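You operate a simulated robot arm through the tools that you are given. There is no shell and no other tool. Be economical: measure what you need, move in short steps, check, and stop when the job is done.

The job below is to be done with a simulated robot arm. You get a single attempt, and the scene is never put back.

JOB
Stack the red stub roll from the ink table top on top of the blue stub roll.

It is judged by the outcome, as a careful person would: the job done as asked, and still so three seconds after it is handed in. It fails if anything else is knocked over, pushed out of place, dropped, spilled or broken.

ROBOT AND FRAMES
A 7-joint arm with a two-finger parallel gripper, fixed in place. Base frame: the origin is at the foot of the arm, x ahead of it, y to its left, z up; the work surface is at about z = 0. Lengths are in cm, angles in rad, forces in N, time in s.
With the tool pointing down near the work surface it reaches from about 24 to 62 cm from the base axis. Its first joint turns from -1.152 to 1.152 rad. Payload 2.6 kg.
The tool frame sits at the grasp point between the pads (the TCP): z along the fingers, y along the line on which they close. The tips reach 3 cm beyond it. Largest opening 9.4 cm; finger width 2.8, thickness 1; the body of the gripper, 5 by 9.6 cm, starts 5.5 cm behind the TCP.
Orientation is that of the tool frame in the base frame, as a unit quaternion [w, x, y, z]. With the fingers straight down and closing along the base's y, the tool's x points along the base's -x, its y along +y and its z along -z.

CONTROLS
- The arm moves only by the tool arm_command. Its argument "commands" is a list of rows, each an object of numbers (a shift or turn left out is 0, a gripper value left out holds the last): "tx", "ty", "tz": the shift along the base's x, y, z in cm; "yaw": the turn about the base's z in rad; "gripper": the opening, from 0 (shut) to 1 (fully open). In form: [{"tx": .., "ty": .., "tz": .., "yaw": .., "gripper": ..}, ...]. A call has 1 to 8 rows; each row shifts and turns the commanded pose from where the row before left it. A row lasts 0.2 s, in which the tool goes at most 5 cm and 0.15 rad; a call with a longer step from one row to the next is refused whole, and so is a gripper value outside its range. Where a pose cannot be reached the arm comes as near as it can. A force on the tool above 40 N (or 10 N above the force at the start of the call, whichever is more), or a blocked arm, ends the call early, and 0.2 s more pass. Each finger travels about 7.2 cm/s and halts on what it meets, pressing with about 30 N; the grip force reading is that of the motor and also rises with nothing between the fingers. The clock runs only during rows and for 0.2 s after the last one: add rows that do not move to give the fingers time. The reply holds the time, the measured pose of the TCP, the force on the tool along the base axes, the opening and the grip force, in the units named above and with some noise, and new pictures: "pictures" is both (left out), scene, wrist or none.
- Cameras (640 x 400 px; columns grow to the right, rows downward): "scene" is fixed at [3.86, 43.36, 55.78]; the picture's right is [-0.75, -0.66, 0.00], its down [-0.40, 0.45, -0.80] and it looks along [0.53, -0.60, -0.60] (base axes); focal length 214 px, centre (320, 200). "wrist" rides on the gripper at [7.6, 1.4, -10.2] in the tool frame; the picture's right is [-0.18, 0.98, 0.00], its down [-0.75, -0.14, -0.64] and it looks along [-0.63, -0.12, 0.77] (tool axes); focal length 243 px, centre (320, 200). There is no depth. A picture from a camera that has moved, and an enlarged one, comes with that camera's place and axes in the base frame and with its lens.
- close_up(camera, box): a new picture of the part [left, top, right, bottom] of that camera's present view, enlarged. The clock stands still meanwhile.
- finish_job(): hands the job in; it is judged then, once.

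Work in short steps. Places have to be worked out from the pictures, the camera data and where the tool is seen: move nearer, look again, correct. Check each grasp and each placing, and mend what went wrong. You have 90 turns and 170 pictures in all, those below and enlarged ones among them. Open the gripper and draw the arm clear of the work before you hand the job in, unless the task says otherwise; then end with one line.

The tools are called after ">>>" by a JSON object that holds its "name" and its "arguments". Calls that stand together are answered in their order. arm_command: Moves the arm, as the interface text tells. Its arguments: {"type":"object","properties":{"commands":{"type":"array","items":{"type":"object","properties":{"tx":{"type":"number"},"ty":{"type":"number"},"tz":{"type":"number"},"yaw":{"type":"number"},"gripper":{"type":"number"}}}},"pictures":{"type":"string","enum":["both","scene","wrist","none"]}},"required":["commands"]} The other tools are called the same way: close_up (camera, box) takes an enlarged picture of a part of a camera's view; finish_job () hands the job in.

At the start:

```text
time_s: 0.0
position: [29.15, 4.51, 44.53]
tool_rot: [0.0, 0.0, 1.0, 0.0]
wrist_force: [0.8, 0.2, 0.5]
finger_gap: 9.39
finger_force: 0.0
```

scene: 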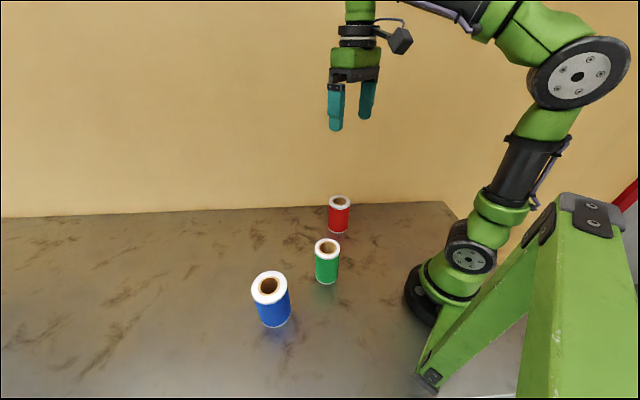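
wrist: 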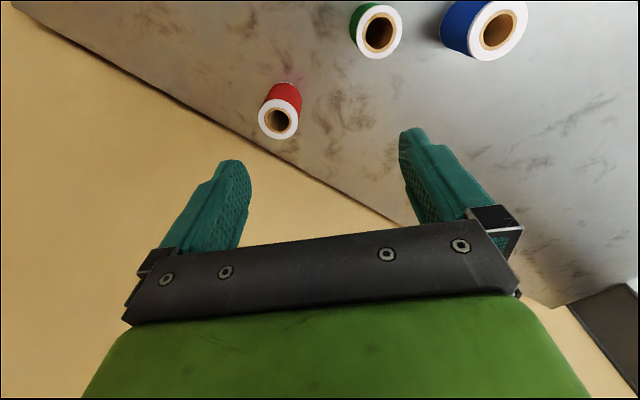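

I'll enlarge the scene view around the rolls to measure their positions and sizes.

>>> {"name": "close_up", "arguments": {"camera": "scene", "box": [240, 180, 368, 260]}}

>>> {"name": "close_up", "arguments": {"camera": "scene", "box": [240, 255, 368, 335]}}

```text
5.00 times, centred on (304, 220) of scene
camera zoom: at [3.86, 43.36, 55.78], right [-0.75, -0.66, 0.0], down [-0.4, 0.45, -0.8], along [0.53, -0.6, -0.6], focal length 1072 px, centre (400, 100)
```

zoom: 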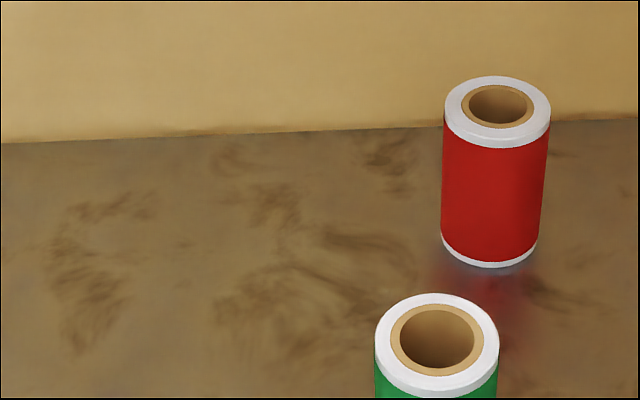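

```text
5.00 times, centred on (304, 295) of scene
camera zoom: at [3.86, 43.36, 55.78], right [-0.75, -0.66, 0.0], down [-0.4, 0.45, -0.8], along [0.53, -0.6, -0.6], focal length 1072 px, centre (400, -275)
```

zoom: 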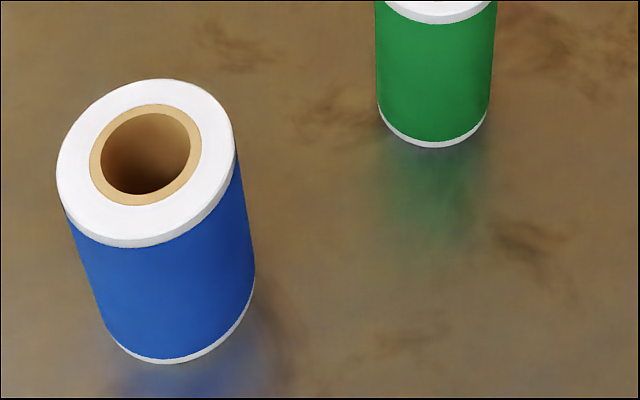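

Estimates: the red roll is at about (36.9, -4.2), about 12 tall and 7.2 across. The blue roll is at about (30.6, 30.8), about 10.4 tall. The green roll is near (27, 14). I'll move to above the red roll at z≈24 and look again.

>>> {"name": "arm_command", "arguments": {"commands": [{"tx": 1.5, "ty": -1.8, "tz": -3.5, "gripper": 1}, {"tx": 1.5, "ty": -1.8, "tz": -3.5}, {"tx": 1.5, "ty": -1.7, "tz": -3.5}, {"tx": 1.6, "ty": -1.7, "tz": -3.5}, {"tx": 1.6, "ty": -1.7, "tz": -3.5}, {"tz": -3}, {}]}}

```text
time_s: 1.6
position: [36.84, -4.18, 24.21]
tool_rot: [0.0, 0.0, 1.0, 0.0]
wrist_force: [0.1, -0.2, -0.4]
finger_gap: 9.38
finger_force: 0.1
camera wrist: at [29.32, -2.73, 34.37], right [0.18, 0.98, 0.0], down [0.75, -0.14, 0.64], along [0.63, -0.12, -0.77], focal length 243 px, centre (320, 200)
```

scene: 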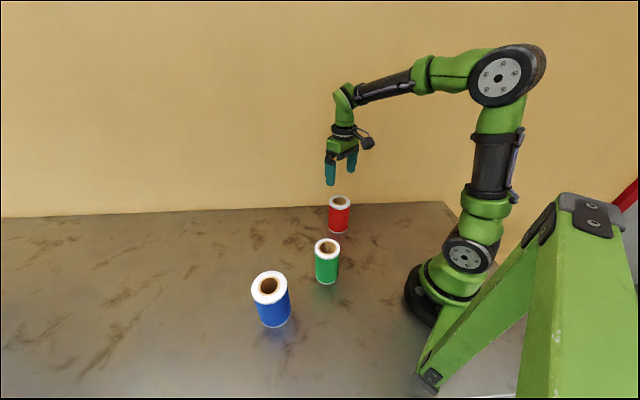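
wrist: 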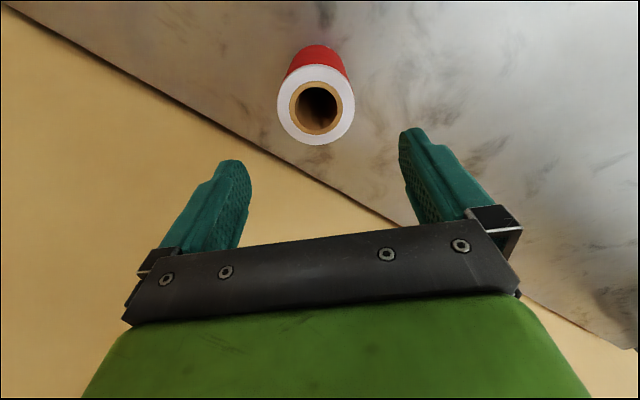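

The wrist view puts the red top centre at about (36.7, -4.5), which matches. I'll correct y slightly, go down to z≈16.5 and check.

>>> {"name": "arm_command", "arguments": {"commands": [{"tx": -0.1, "ty": -0.3, "tz": -2.5}, {"tz": -2.7}, {"tz": -2.5}, {}]}}

>>> {"name": "close_up", "arguments": {"camera": "scene", "box": [276, 140, 404, 240]}}

```text
time_s: 2.6
position: [36.81, -4.53, 16.19]
tool_rot: [0.0, 0.0, 1.0, 0.0]
wrist_force: [0.8, -0.2, -0.1]
finger_gap: 9.4
finger_force: 0.1
camera wrist: at [29.18, -3.01, 26.44], right [0.18, 0.98, 0.0], down [0.75, -0.14, 0.64], along [0.63, -0.12, -0.77], focal length 243 px, centre (320, 200)
```

scene: 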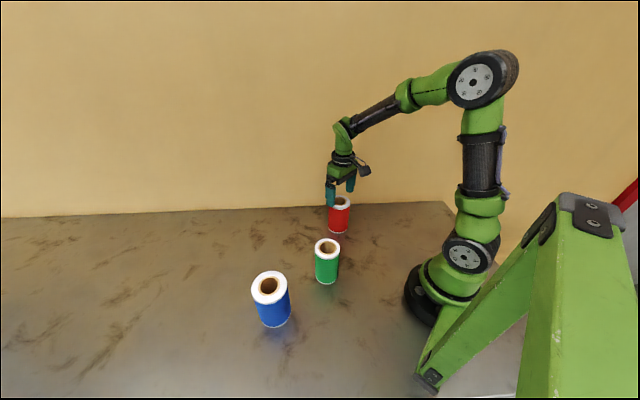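
wrist: 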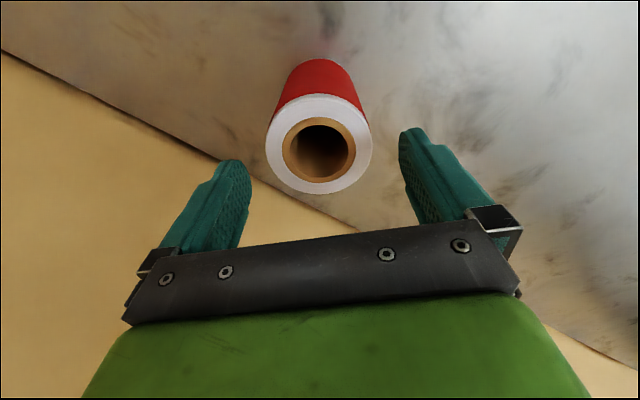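

```text
4.00 times, centred on (340, 190) of scene
camera zoom: at [3.86, 43.36, 55.78], right [-0.75, -0.66, 0.0], down [-0.4, 0.45, -0.8], along [0.53, -0.6, -0.6], focal length 858 px, centre (240, 240)
```

zoom: 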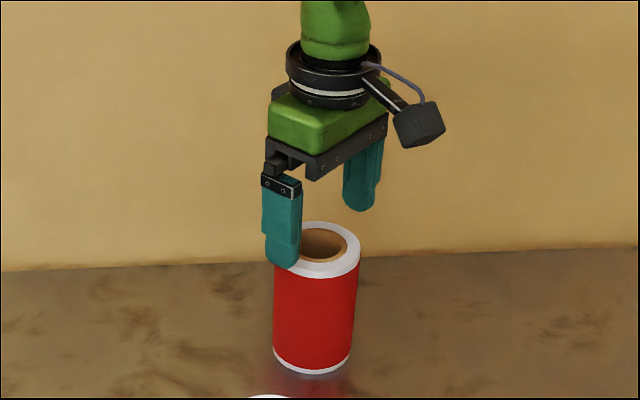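

The top centre now reads about (36.5, -4.5, 11.7), so the tool is well centred. I'll go down to z≈8 with open fingers, in small rows.

>>> {"name": "arm_command", "arguments": {"commands": [{"tx": -0.2, "tz": -1}, {"tz": -1.5}, {"tz": -1.5}, {"tz": -1.5}, {"tz": -1.5}, {"tz": -1}, {}]}}

>>> {"name": "close_up", "arguments": {"camera": "scene", "box": [276, 160, 404, 240]}}

```text
time_s: 4.2
position: [36.7, -4.4, 8.31]
tool_rot: [0.0, 0.0, 1.0, 0.0]
wrist_force: [0.0, 0.3, 0.0]
finger_gap: 9.43
finger_force: 0.0
camera wrist: at [29.01, -2.97, 18.48], right [0.18, 0.98, 0.0], down [0.75, -0.14, 0.64], along [0.63, -0.12, -0.77], focal length 243 px, centre (320, 200)
```

scene: 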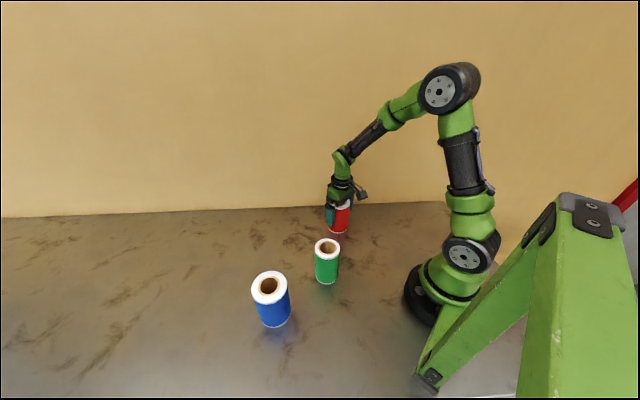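
wrist: 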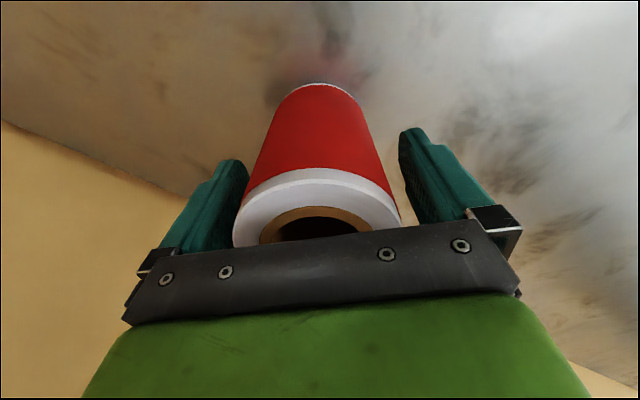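

```text
5.00 times, centred on (340, 200) of scene
camera zoom: at [3.86, 43.36, 55.78], right [-0.75, -0.66, 0.0], down [-0.4, 0.45, -0.8], along [0.53, -0.6, -0.6], focal length 1072 px, centre (220, 200)
```

zoom: 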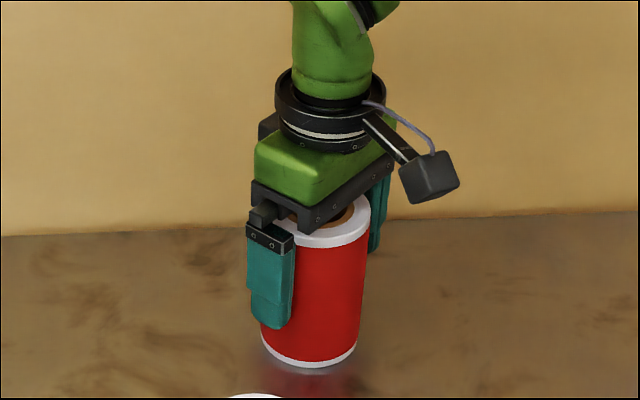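

The fingers straddle the roll without touching it. I'll close slowly.

>>> {"name": "arm_command", "arguments": {"commands": [{"gripper": 0.85}, {"gripper": 0.75}, {"gripper": 0.6}, {"gripper": 0.5}, {"gripper": 0.5}, {}]}}

>>> {"name": "close_up", "arguments": {"camera": "scene", "box": [276, 160, 404, 240]}}

```text
time_s: 5.6
position: [36.64, -4.4, 8.37]
tool_rot: [0.0, 0.0, 1.0, 0.0]
wrist_force: [0.8, -0.8, 1.1]
finger_gap: 7.46
finger_force: 30.3
camera wrist: at [29.01, -2.97, 18.5], right [0.18, 0.98, 0.0], down [0.75, -0.14, 0.64], along [0.63, -0.12, -0.77], focal length 243 px, centre (320, 200)
```

scene: 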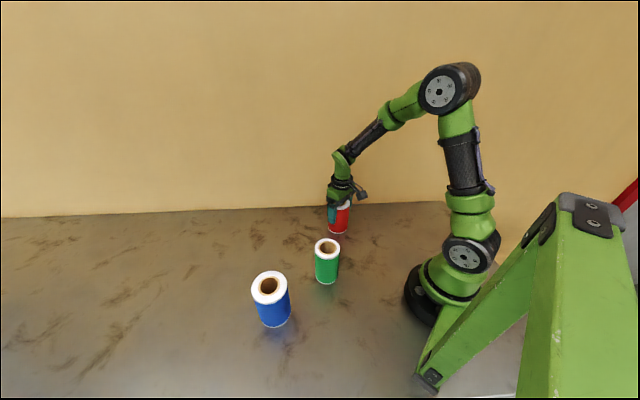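
wrist: 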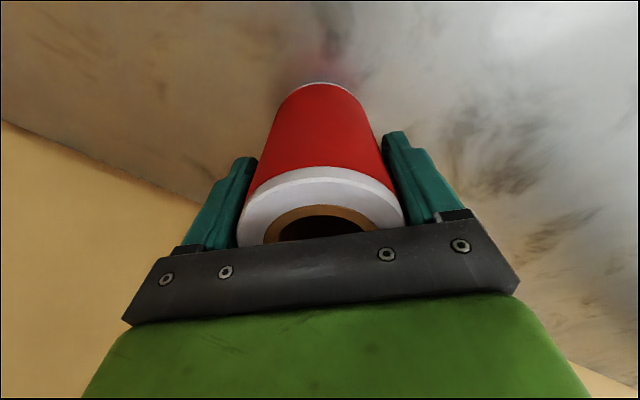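

```text
5.00 times, centred on (340, 200) of scene
camera zoom: at [3.86, 43.36, 55.78], right [-0.75, -0.66, 0.0], down [-0.4, 0.45, -0.8], along [0.53, -0.6, -0.6], focal length 1072 px, centre (220, 200)
```

zoom: 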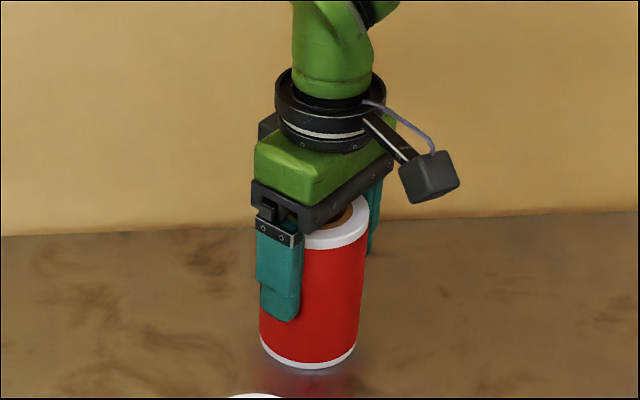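

The gap has stopped at 7.46 with 30 N, so the red roll is held. I'll lift it gently.

>>> {"name": "arm_command", "arguments": {"commands": [{"tz": 1, "gripper": 0.4}, {"tz": 2}, {"tz": 3}, {"tz": 3.5}, {"tz": 3.5}, {"tz": 3.5}, {"tz": 3.5}, {"tz": 3}]}}

```text
time_s: 7.4
position: [36.74, -4.3, 31.41]
tool_rot: [-0.001, -0.001, 1.0, 0.0]
wrist_force: [0.1, 0.0, -1.2]
finger_gap: 7.43
finger_force: 30.1
camera wrist: at [29.08, -2.93, 41.63], right [0.18, 0.98, 0.0], down [0.75, -0.14, 0.64], along [0.63, -0.12, -0.77], focal length 243 px, centre (320, 200)
```

scene: 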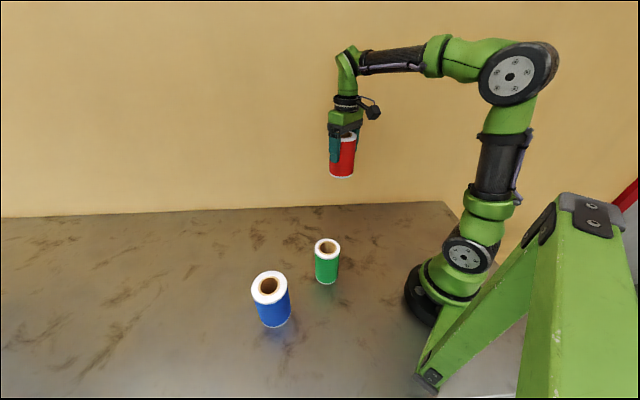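
wrist: 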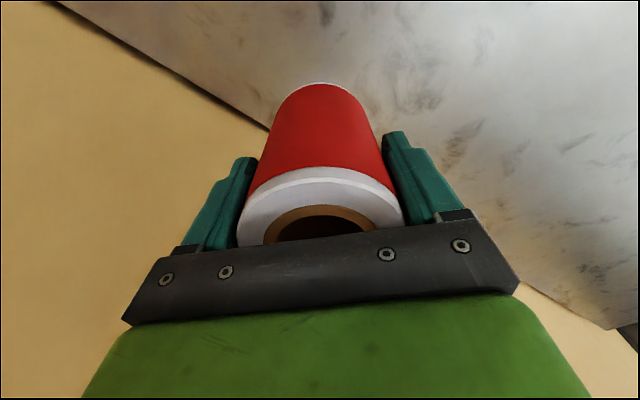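

The red roll is lifted clear and hasn't slipped. I'll carry it towards the blue roll, stopping partway to refine the blue position from the wrist camera.

>>> {"name": "arm_command", "arguments": {"commands": [{"ty": 2, "tx": -0.5}, {"ty": 3, "tx": -0.6}, {"ty": 3.5, "tx": -0.6}, {"ty": 3.5, "tx": -0.6}, {"ty": 3.5, "tx": -0.6}, {"ty": 3, "tx": -0.6}, {"ty": 1.5, "tx": -0.3}, {}]}}

```text
time_s: 9.2
position: [32.88, 15.79, 31.37]
tool_rot: [-0.001, 0.0, 1.0, 0.0]
wrist_force: [0.0, -0.5, -2.5]
finger_gap: 7.44
finger_force: 29.9
camera wrist: at [25.2, 17.19, 41.52], right [0.18, 0.98, 0.0], down [0.75, -0.14, 0.64], along [0.63, -0.12, -0.77], focal length 243 px, centre (320, 200)
```

scene: 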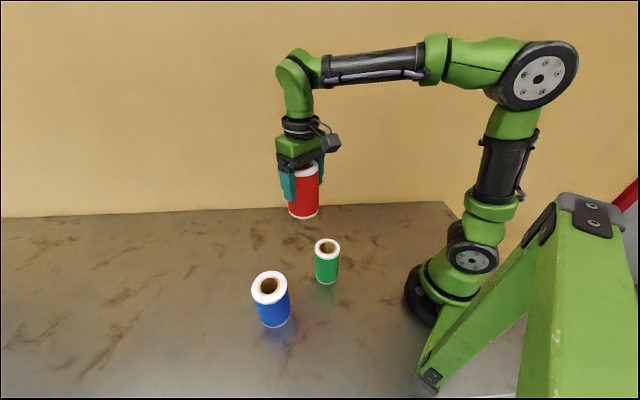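
wrist: 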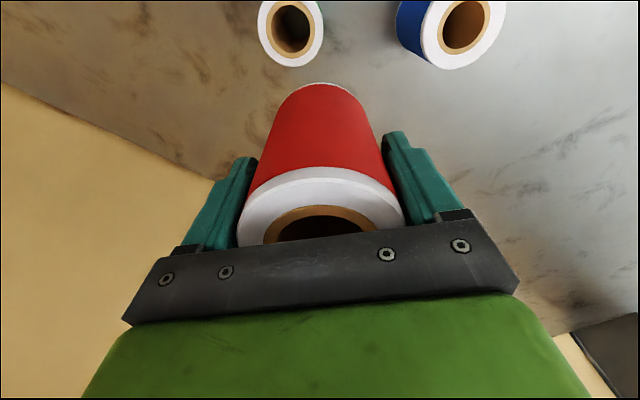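

This view and the scene view together put the blue top at about (30.1, 31.0, 11.2). I'll move closer for a better measurement, keeping high.

>>> {"name": "arm_command", "arguments": {"commands": [{"tx": -1, "ty": 1.5}, {"tx": -1, "ty": 1.5}, {"tx": -0.8, "ty": 1.5}, {}, {}], "pictures": "wrist"}}

>>> {"name": "close_up", "arguments": {"camera": "wrist", "box": [320, 0, 512, 120]}}

```text
time_s: 10.4
position: [30.07, 20.27, 31.51]
tool_rot: [0.001, 0.0, 1.0, 0.0]
wrist_force: [-0.3, 0.7, -1.3]
finger_gap: 7.46
finger_force: 30.2
camera wrist: at [22.33, 21.67, 41.59], right [0.18, 0.98, 0.0], down [0.75, -0.14, 0.64], along [0.63, -0.12, -0.77], focal length 243 px, centre (320, 200)
```

wrist: 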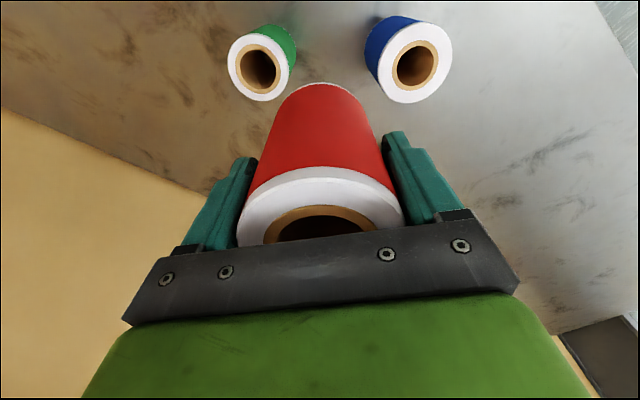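

```text
3.33 times, centred on (416, 60) of wrist
camera zoom: at [22.33, 21.67, 41.59], right [0.18, 0.98, 0.0], down [0.75, -0.14, 0.64], along [0.63, -0.12, -0.77], focal length 809 px, centre (0, 667)
```

zoom: 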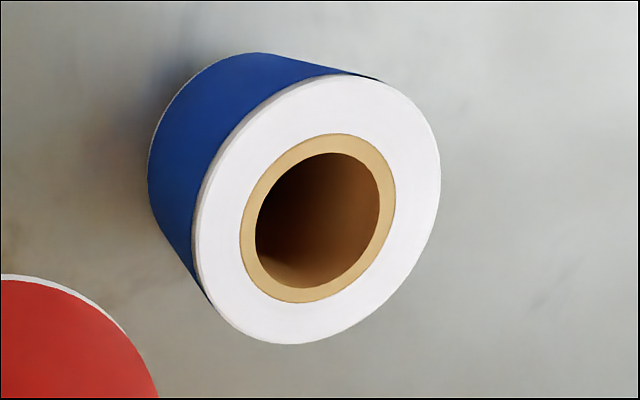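

The refined blue top is at (30.0, 30.9), z≈11. I'll move directly above it and lower to TCP z≈23, which leaves the red bottom about 3 cm above blue, then inspect.

>>> {"name": "arm_command", "arguments": {"commands": [{"ty": 2.5}, {"ty": 3}, {"ty": 3}, {"ty": 2.1}, {"tz": -2.5}, {"tz": -3}, {"tz": -3}, {}]}}

>>> {"name": "close_up", "arguments": {"camera": "scene", "box": [200, 200, 360, 340]}}

>>> {"name": "close_up", "arguments": {"camera": "wrist", "box": [220, 20, 440, 160]}}

```text
time_s: 12.2
position: [29.95, 30.69, 22.79]
tool_rot: [0.0, -0.001, 1.0, 0.001]
wrist_force: [-0.3, 0.1, -1.6]
finger_gap: 7.46
finger_force: 30.1
camera wrist: at [22.29, 32.23, 33.06], right [0.18, 0.98, 0.0], down [0.75, -0.14, 0.64], along [0.63, -0.12, -0.77], focal length 243 px, centre (320, 200)
```

scene: 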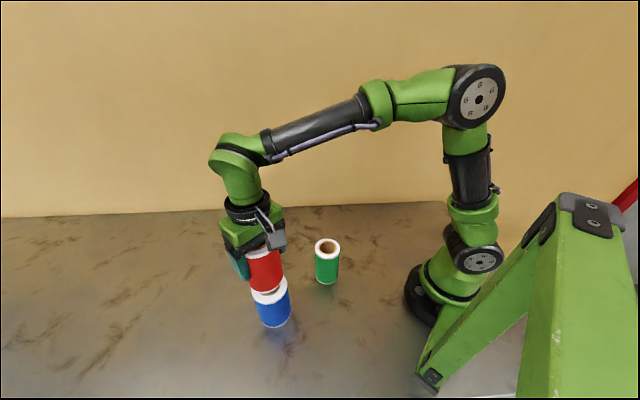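
wrist: 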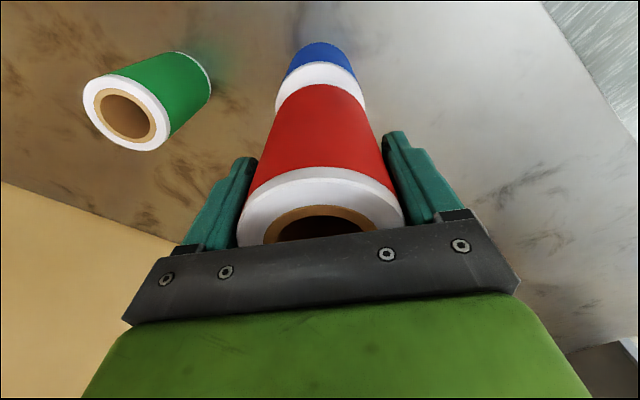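

```text
2.86 times, centred on (280, 270) of scene
camera zoom: at [3.86, 43.36, 55.78], right [-0.75, -0.66, 0.0], down [-0.4, 0.45, -0.8], along [0.53, -0.6, -0.6], focal length 613 px, centre (434, 0)
```

zoom: 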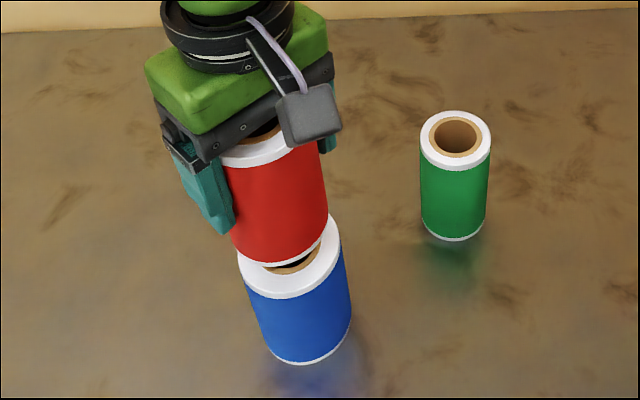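

```text
2.86 times, centred on (330, 90) of wrist
camera zoom: at [22.29, 32.23, 33.06], right [0.18, 0.98, 0.0], down [0.75, -0.14, 0.64], along [0.63, -0.12, -0.77], focal length 693 px, centre (291, 514)
```

zoom: 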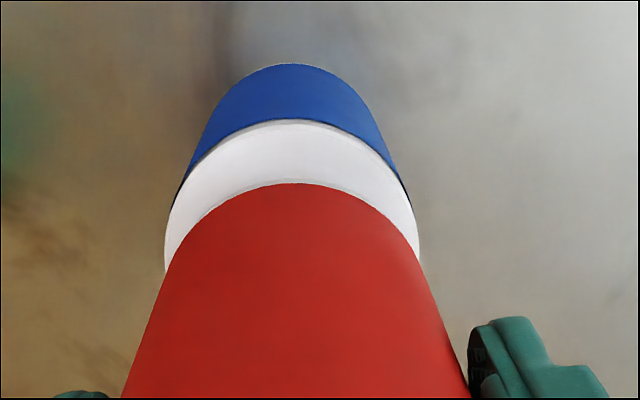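

Both views agree that the red roll sits about 0.4 cm too far in +x over blue, while y is within 0.2. I'll shift by -0.35 in x and come down to about 0.8 cm above contact.

>>> {"name": "arm_command", "arguments": {"commands": [{"tx": -0.35}, {"tz": -1}, {"tz": -0.8}, {"tz": -0.5}, {}], "pictures": "none"}}

>>> {"name": "close_up", "arguments": {"camera": "scene", "box": [220, 230, 332, 330]}}

>>> {"name": "close_up", "arguments": {"camera": "wrist", "box": [240, 20, 400, 120]}}

```text
time_s: 13.4
position: [29.62, 30.69, 20.52]
tool_rot: [0.0, -0.001, 1.0, 0.0]
wrist_force: [0.2, 0.2, -1.2]
finger_gap: 7.45
finger_force: 29.6
```

```text
4.00 times, centred on (276, 280) of scene
camera zoom: at [3.86, 43.36, 55.78], right [-0.75, -0.66, 0.0], down [-0.4, 0.45, -0.8], along [0.53, -0.6, -0.6], focal length 858 px, centre (496, -120)
```

zoom: 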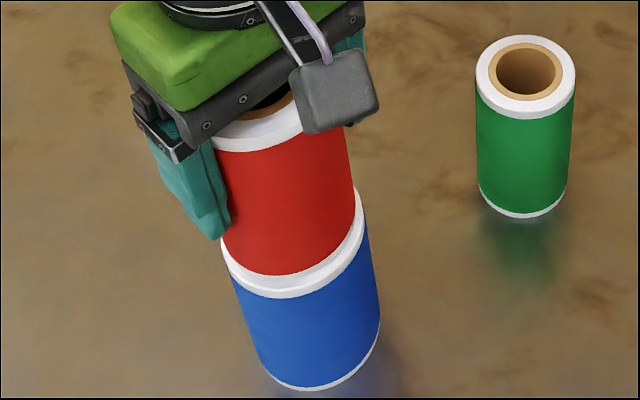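

```text
4.00 times, centred on (320, 70) of wrist
camera zoom: at [21.99, 32.23, 30.72], right [0.18, 0.98, 0.0], down [0.75, -0.14, 0.64], along [0.63, -0.12, -0.77], focal length 970 px, centre (320, 720)
```

zoom: 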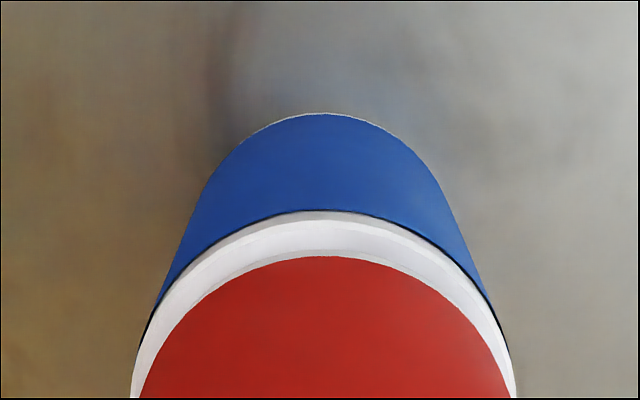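

Alignment is good, with perhaps 0.15 cm left towards -x and -y, which I'll apply. Then I'll lower in small steps and watch the force.

>>> {"name": "arm_command", "arguments": {"commands": [{"tx": -0.1, "ty": -0.1}, {"tz": -0.25}, {"tz": -0.2}, {}], "pictures": "none"}}

>>> {"name": "close_up", "arguments": {"camera": "wrist", "box": [240, 20, 400, 120]}}

```text
time_s: 14.4
position: [29.59, 30.62, 20.35]
tool_rot: [0.002, 0.0, 1.0, 0.001]
wrist_force: [-1.4, -2.8, 21.4]
finger_gap: 7.43
finger_force: 30.1
```

```text
4.00 times, centred on (320, 70) of wrist
camera zoom: at [21.92, 32.1, 30.44], right [0.18, 0.98, 0.0], down [0.75, -0.14, 0.64], along [0.63, -0.12, -0.76], focal length 970 px, centre (320, 720)
```

zoom: 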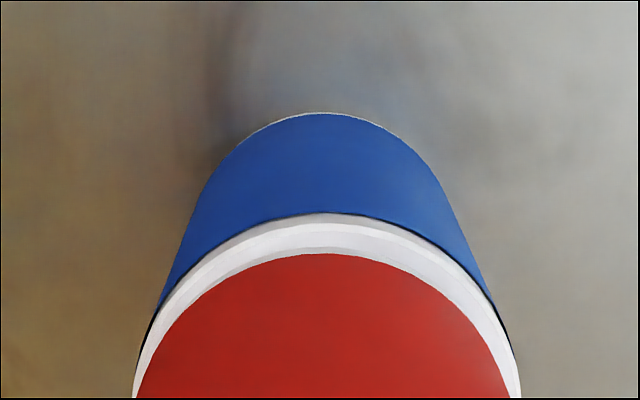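

Contact: 21 N upward. I'll ease up 0.2 cm to relax the force, then check alignment from both views before releasing.

>>> {"name": "arm_command", "arguments": {"commands": [{"tz": 0.2}, {}], "pictures": "none"}}

>>> {"name": "close_up", "arguments": {"camera": "wrist", "box": [264, 60, 376, 130]}}

>>> {"name": "close_up", "arguments": {"camera": "scene", "box": [250, 260, 314, 310]}}

```text
time_s: 15.0
position: [29.54, 30.62, 20.35]
tool_rot: [0.001, -0.001, 1.0, 0.001]
wrist_force: [3.0, 3.0, 6.7]
finger_gap: 7.44
finger_force: 30.0
```

```text
5.71 times, centred on (320, 95) of wrist
camera zoom: at [21.94, 32.09, 30.46], right [0.18, 0.98, 0.0], down [0.75, -0.14, 0.64], along [0.63, -0.12, -0.77], focal length 1386 px, centre (320, 800)
```

zoom: 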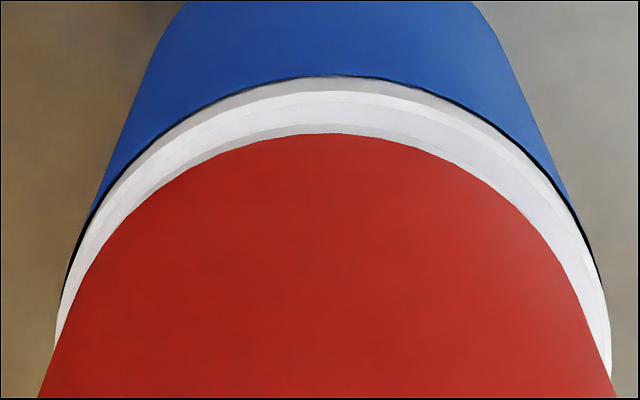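

```text
8.00 times, centred on (282, 285) of scene
camera zoom: at [3.85, 43.35, 55.78], right [-0.75, -0.66, 0.0], down [-0.4, 0.45, -0.8], along [0.53, -0.6, -0.6], focal length 1716 px, centre (624, -480)
```

zoom: 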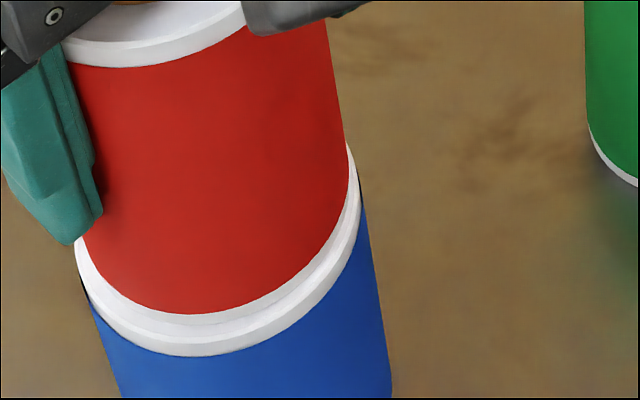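

The red roll is centred on blue to within about 0.2 cm, resting with a light load. I'll release gradually.

>>> {"name": "arm_command", "arguments": {"commands": [{"gripper": 0.76}, {"gripper": 0.8}, {"gripper": 0.85}, {"gripper": 0.92}, {"gripper": 1}, {}]}}

>>> {"name": "close_up", "arguments": {"camera": "scene", "box": [210, 210, 338, 330]}}

```text
time_s: 16.4
position: [29.41, 30.62, 20.3]
tool_rot: [0.0, 0.0, 1.0, 0.0]
wrist_force: [-0.4, -0.2, -0.2]
finger_gap: 9.42
finger_force: 0.0
camera wrist: at [21.91, 32.1, 30.49], right [0.18, 0.98, 0.0], down [0.75, -0.14, 0.64], along [0.63, -0.12, -0.77], focal length 243 px, centre (320, 200)
```

scene: 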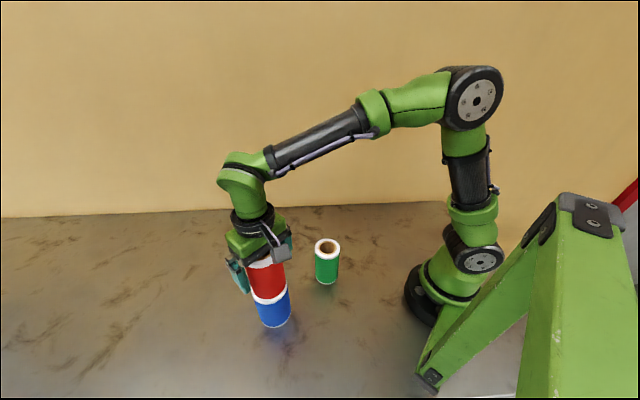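
wrist: 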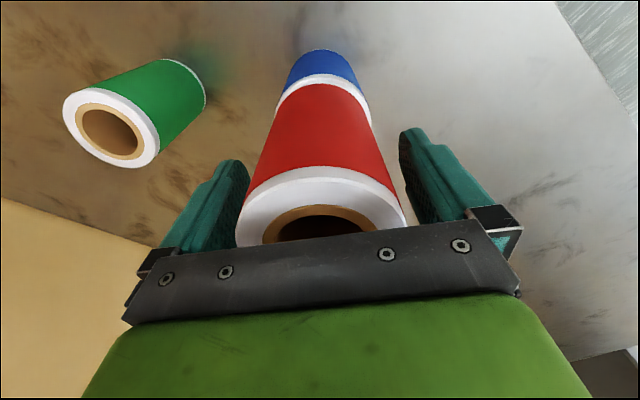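

```text
3.33 times, centred on (274, 270) of scene
camera zoom: at [3.86, 43.36, 55.78], right [-0.75, -0.66, 0.0], down [-0.4, 0.45, -0.8], along [0.53, -0.6, -0.6], focal length 715 px, centre (473, -33)
```

zoom: 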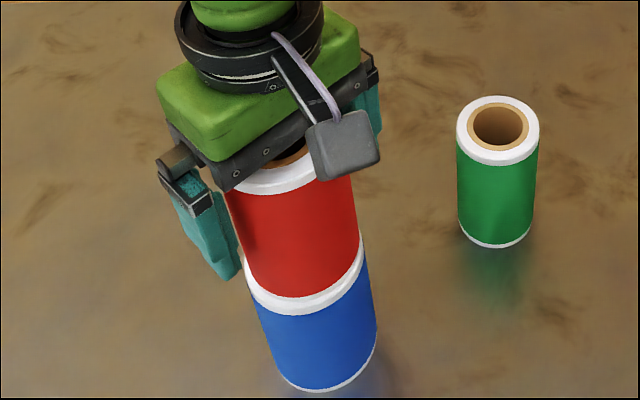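

The red roll stands freely and both fingers are clear of it. I'll raise straight up, slowly at first.

>>> {"name": "arm_command", "arguments": {"commands": [{"tz": 1}, {"tz": 1.5}, {"tz": 2}, {"tz": 2.5}, {"tz": 3}, {"tz": 3}, {"tz": 3}, {}]}}

>>> {"name": "close_up", "arguments": {"camera": "scene", "box": [210, 210, 338, 330]}}

```text
time_s: 18.2
position: [29.5, 30.75, 36.26]
tool_rot: [0.0, 0.0, 1.0, 0.001]
wrist_force: [-0.1, 0.7, 0.9]
finger_gap: 9.41
finger_force: 0.2
camera wrist: at [21.77, 32.19, 46.44], right [0.18, 0.98, 0.0], down [0.75, -0.14, 0.64], along [0.63, -0.12, -0.77], focal length 243 px, centre (320, 200)
```

scene: 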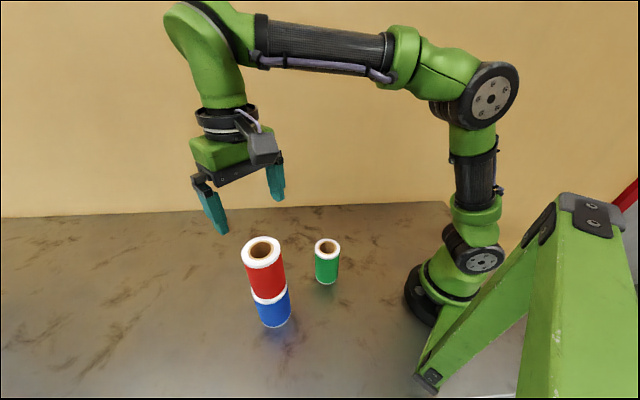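
wrist: 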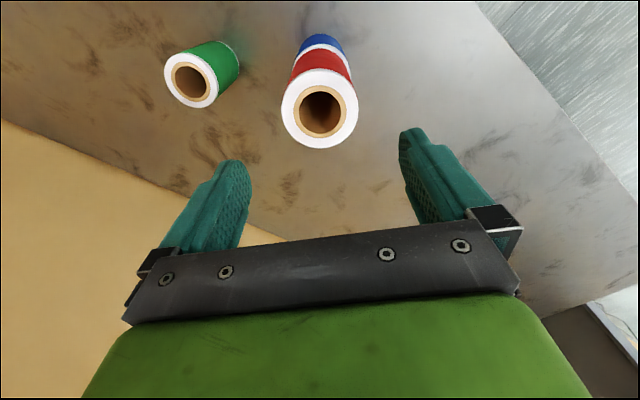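

```text
3.33 times, centred on (274, 270) of scene
camera zoom: at [3.86, 43.36, 55.78], right [-0.75, -0.66, 0.0], down [-0.4, 0.45, -0.8], along [0.53, -0.6, -0.6], focal length 715 px, centre (473, -33)
```

zoom: 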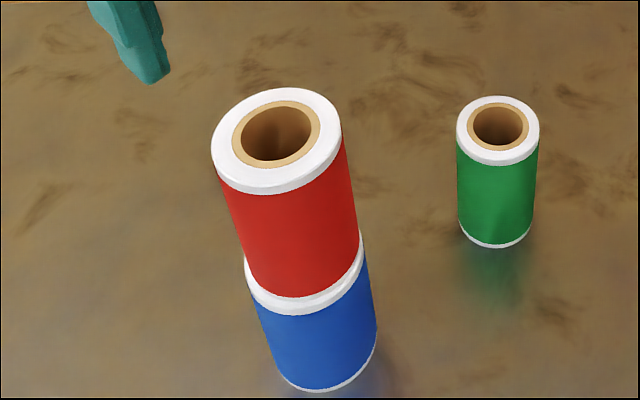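

The red roll is stacked squarely on the blue one, the green roll hasn't moved, and the arm is clear, so I'm handing in.

>>> {"name": "finish_job", "arguments": {}}

```text
The job is handed in.
```

The red stub roll is standing on top of the blue one, centred to within about 0.2 cm; the green roll was not touched, and the gripper is open and clear.
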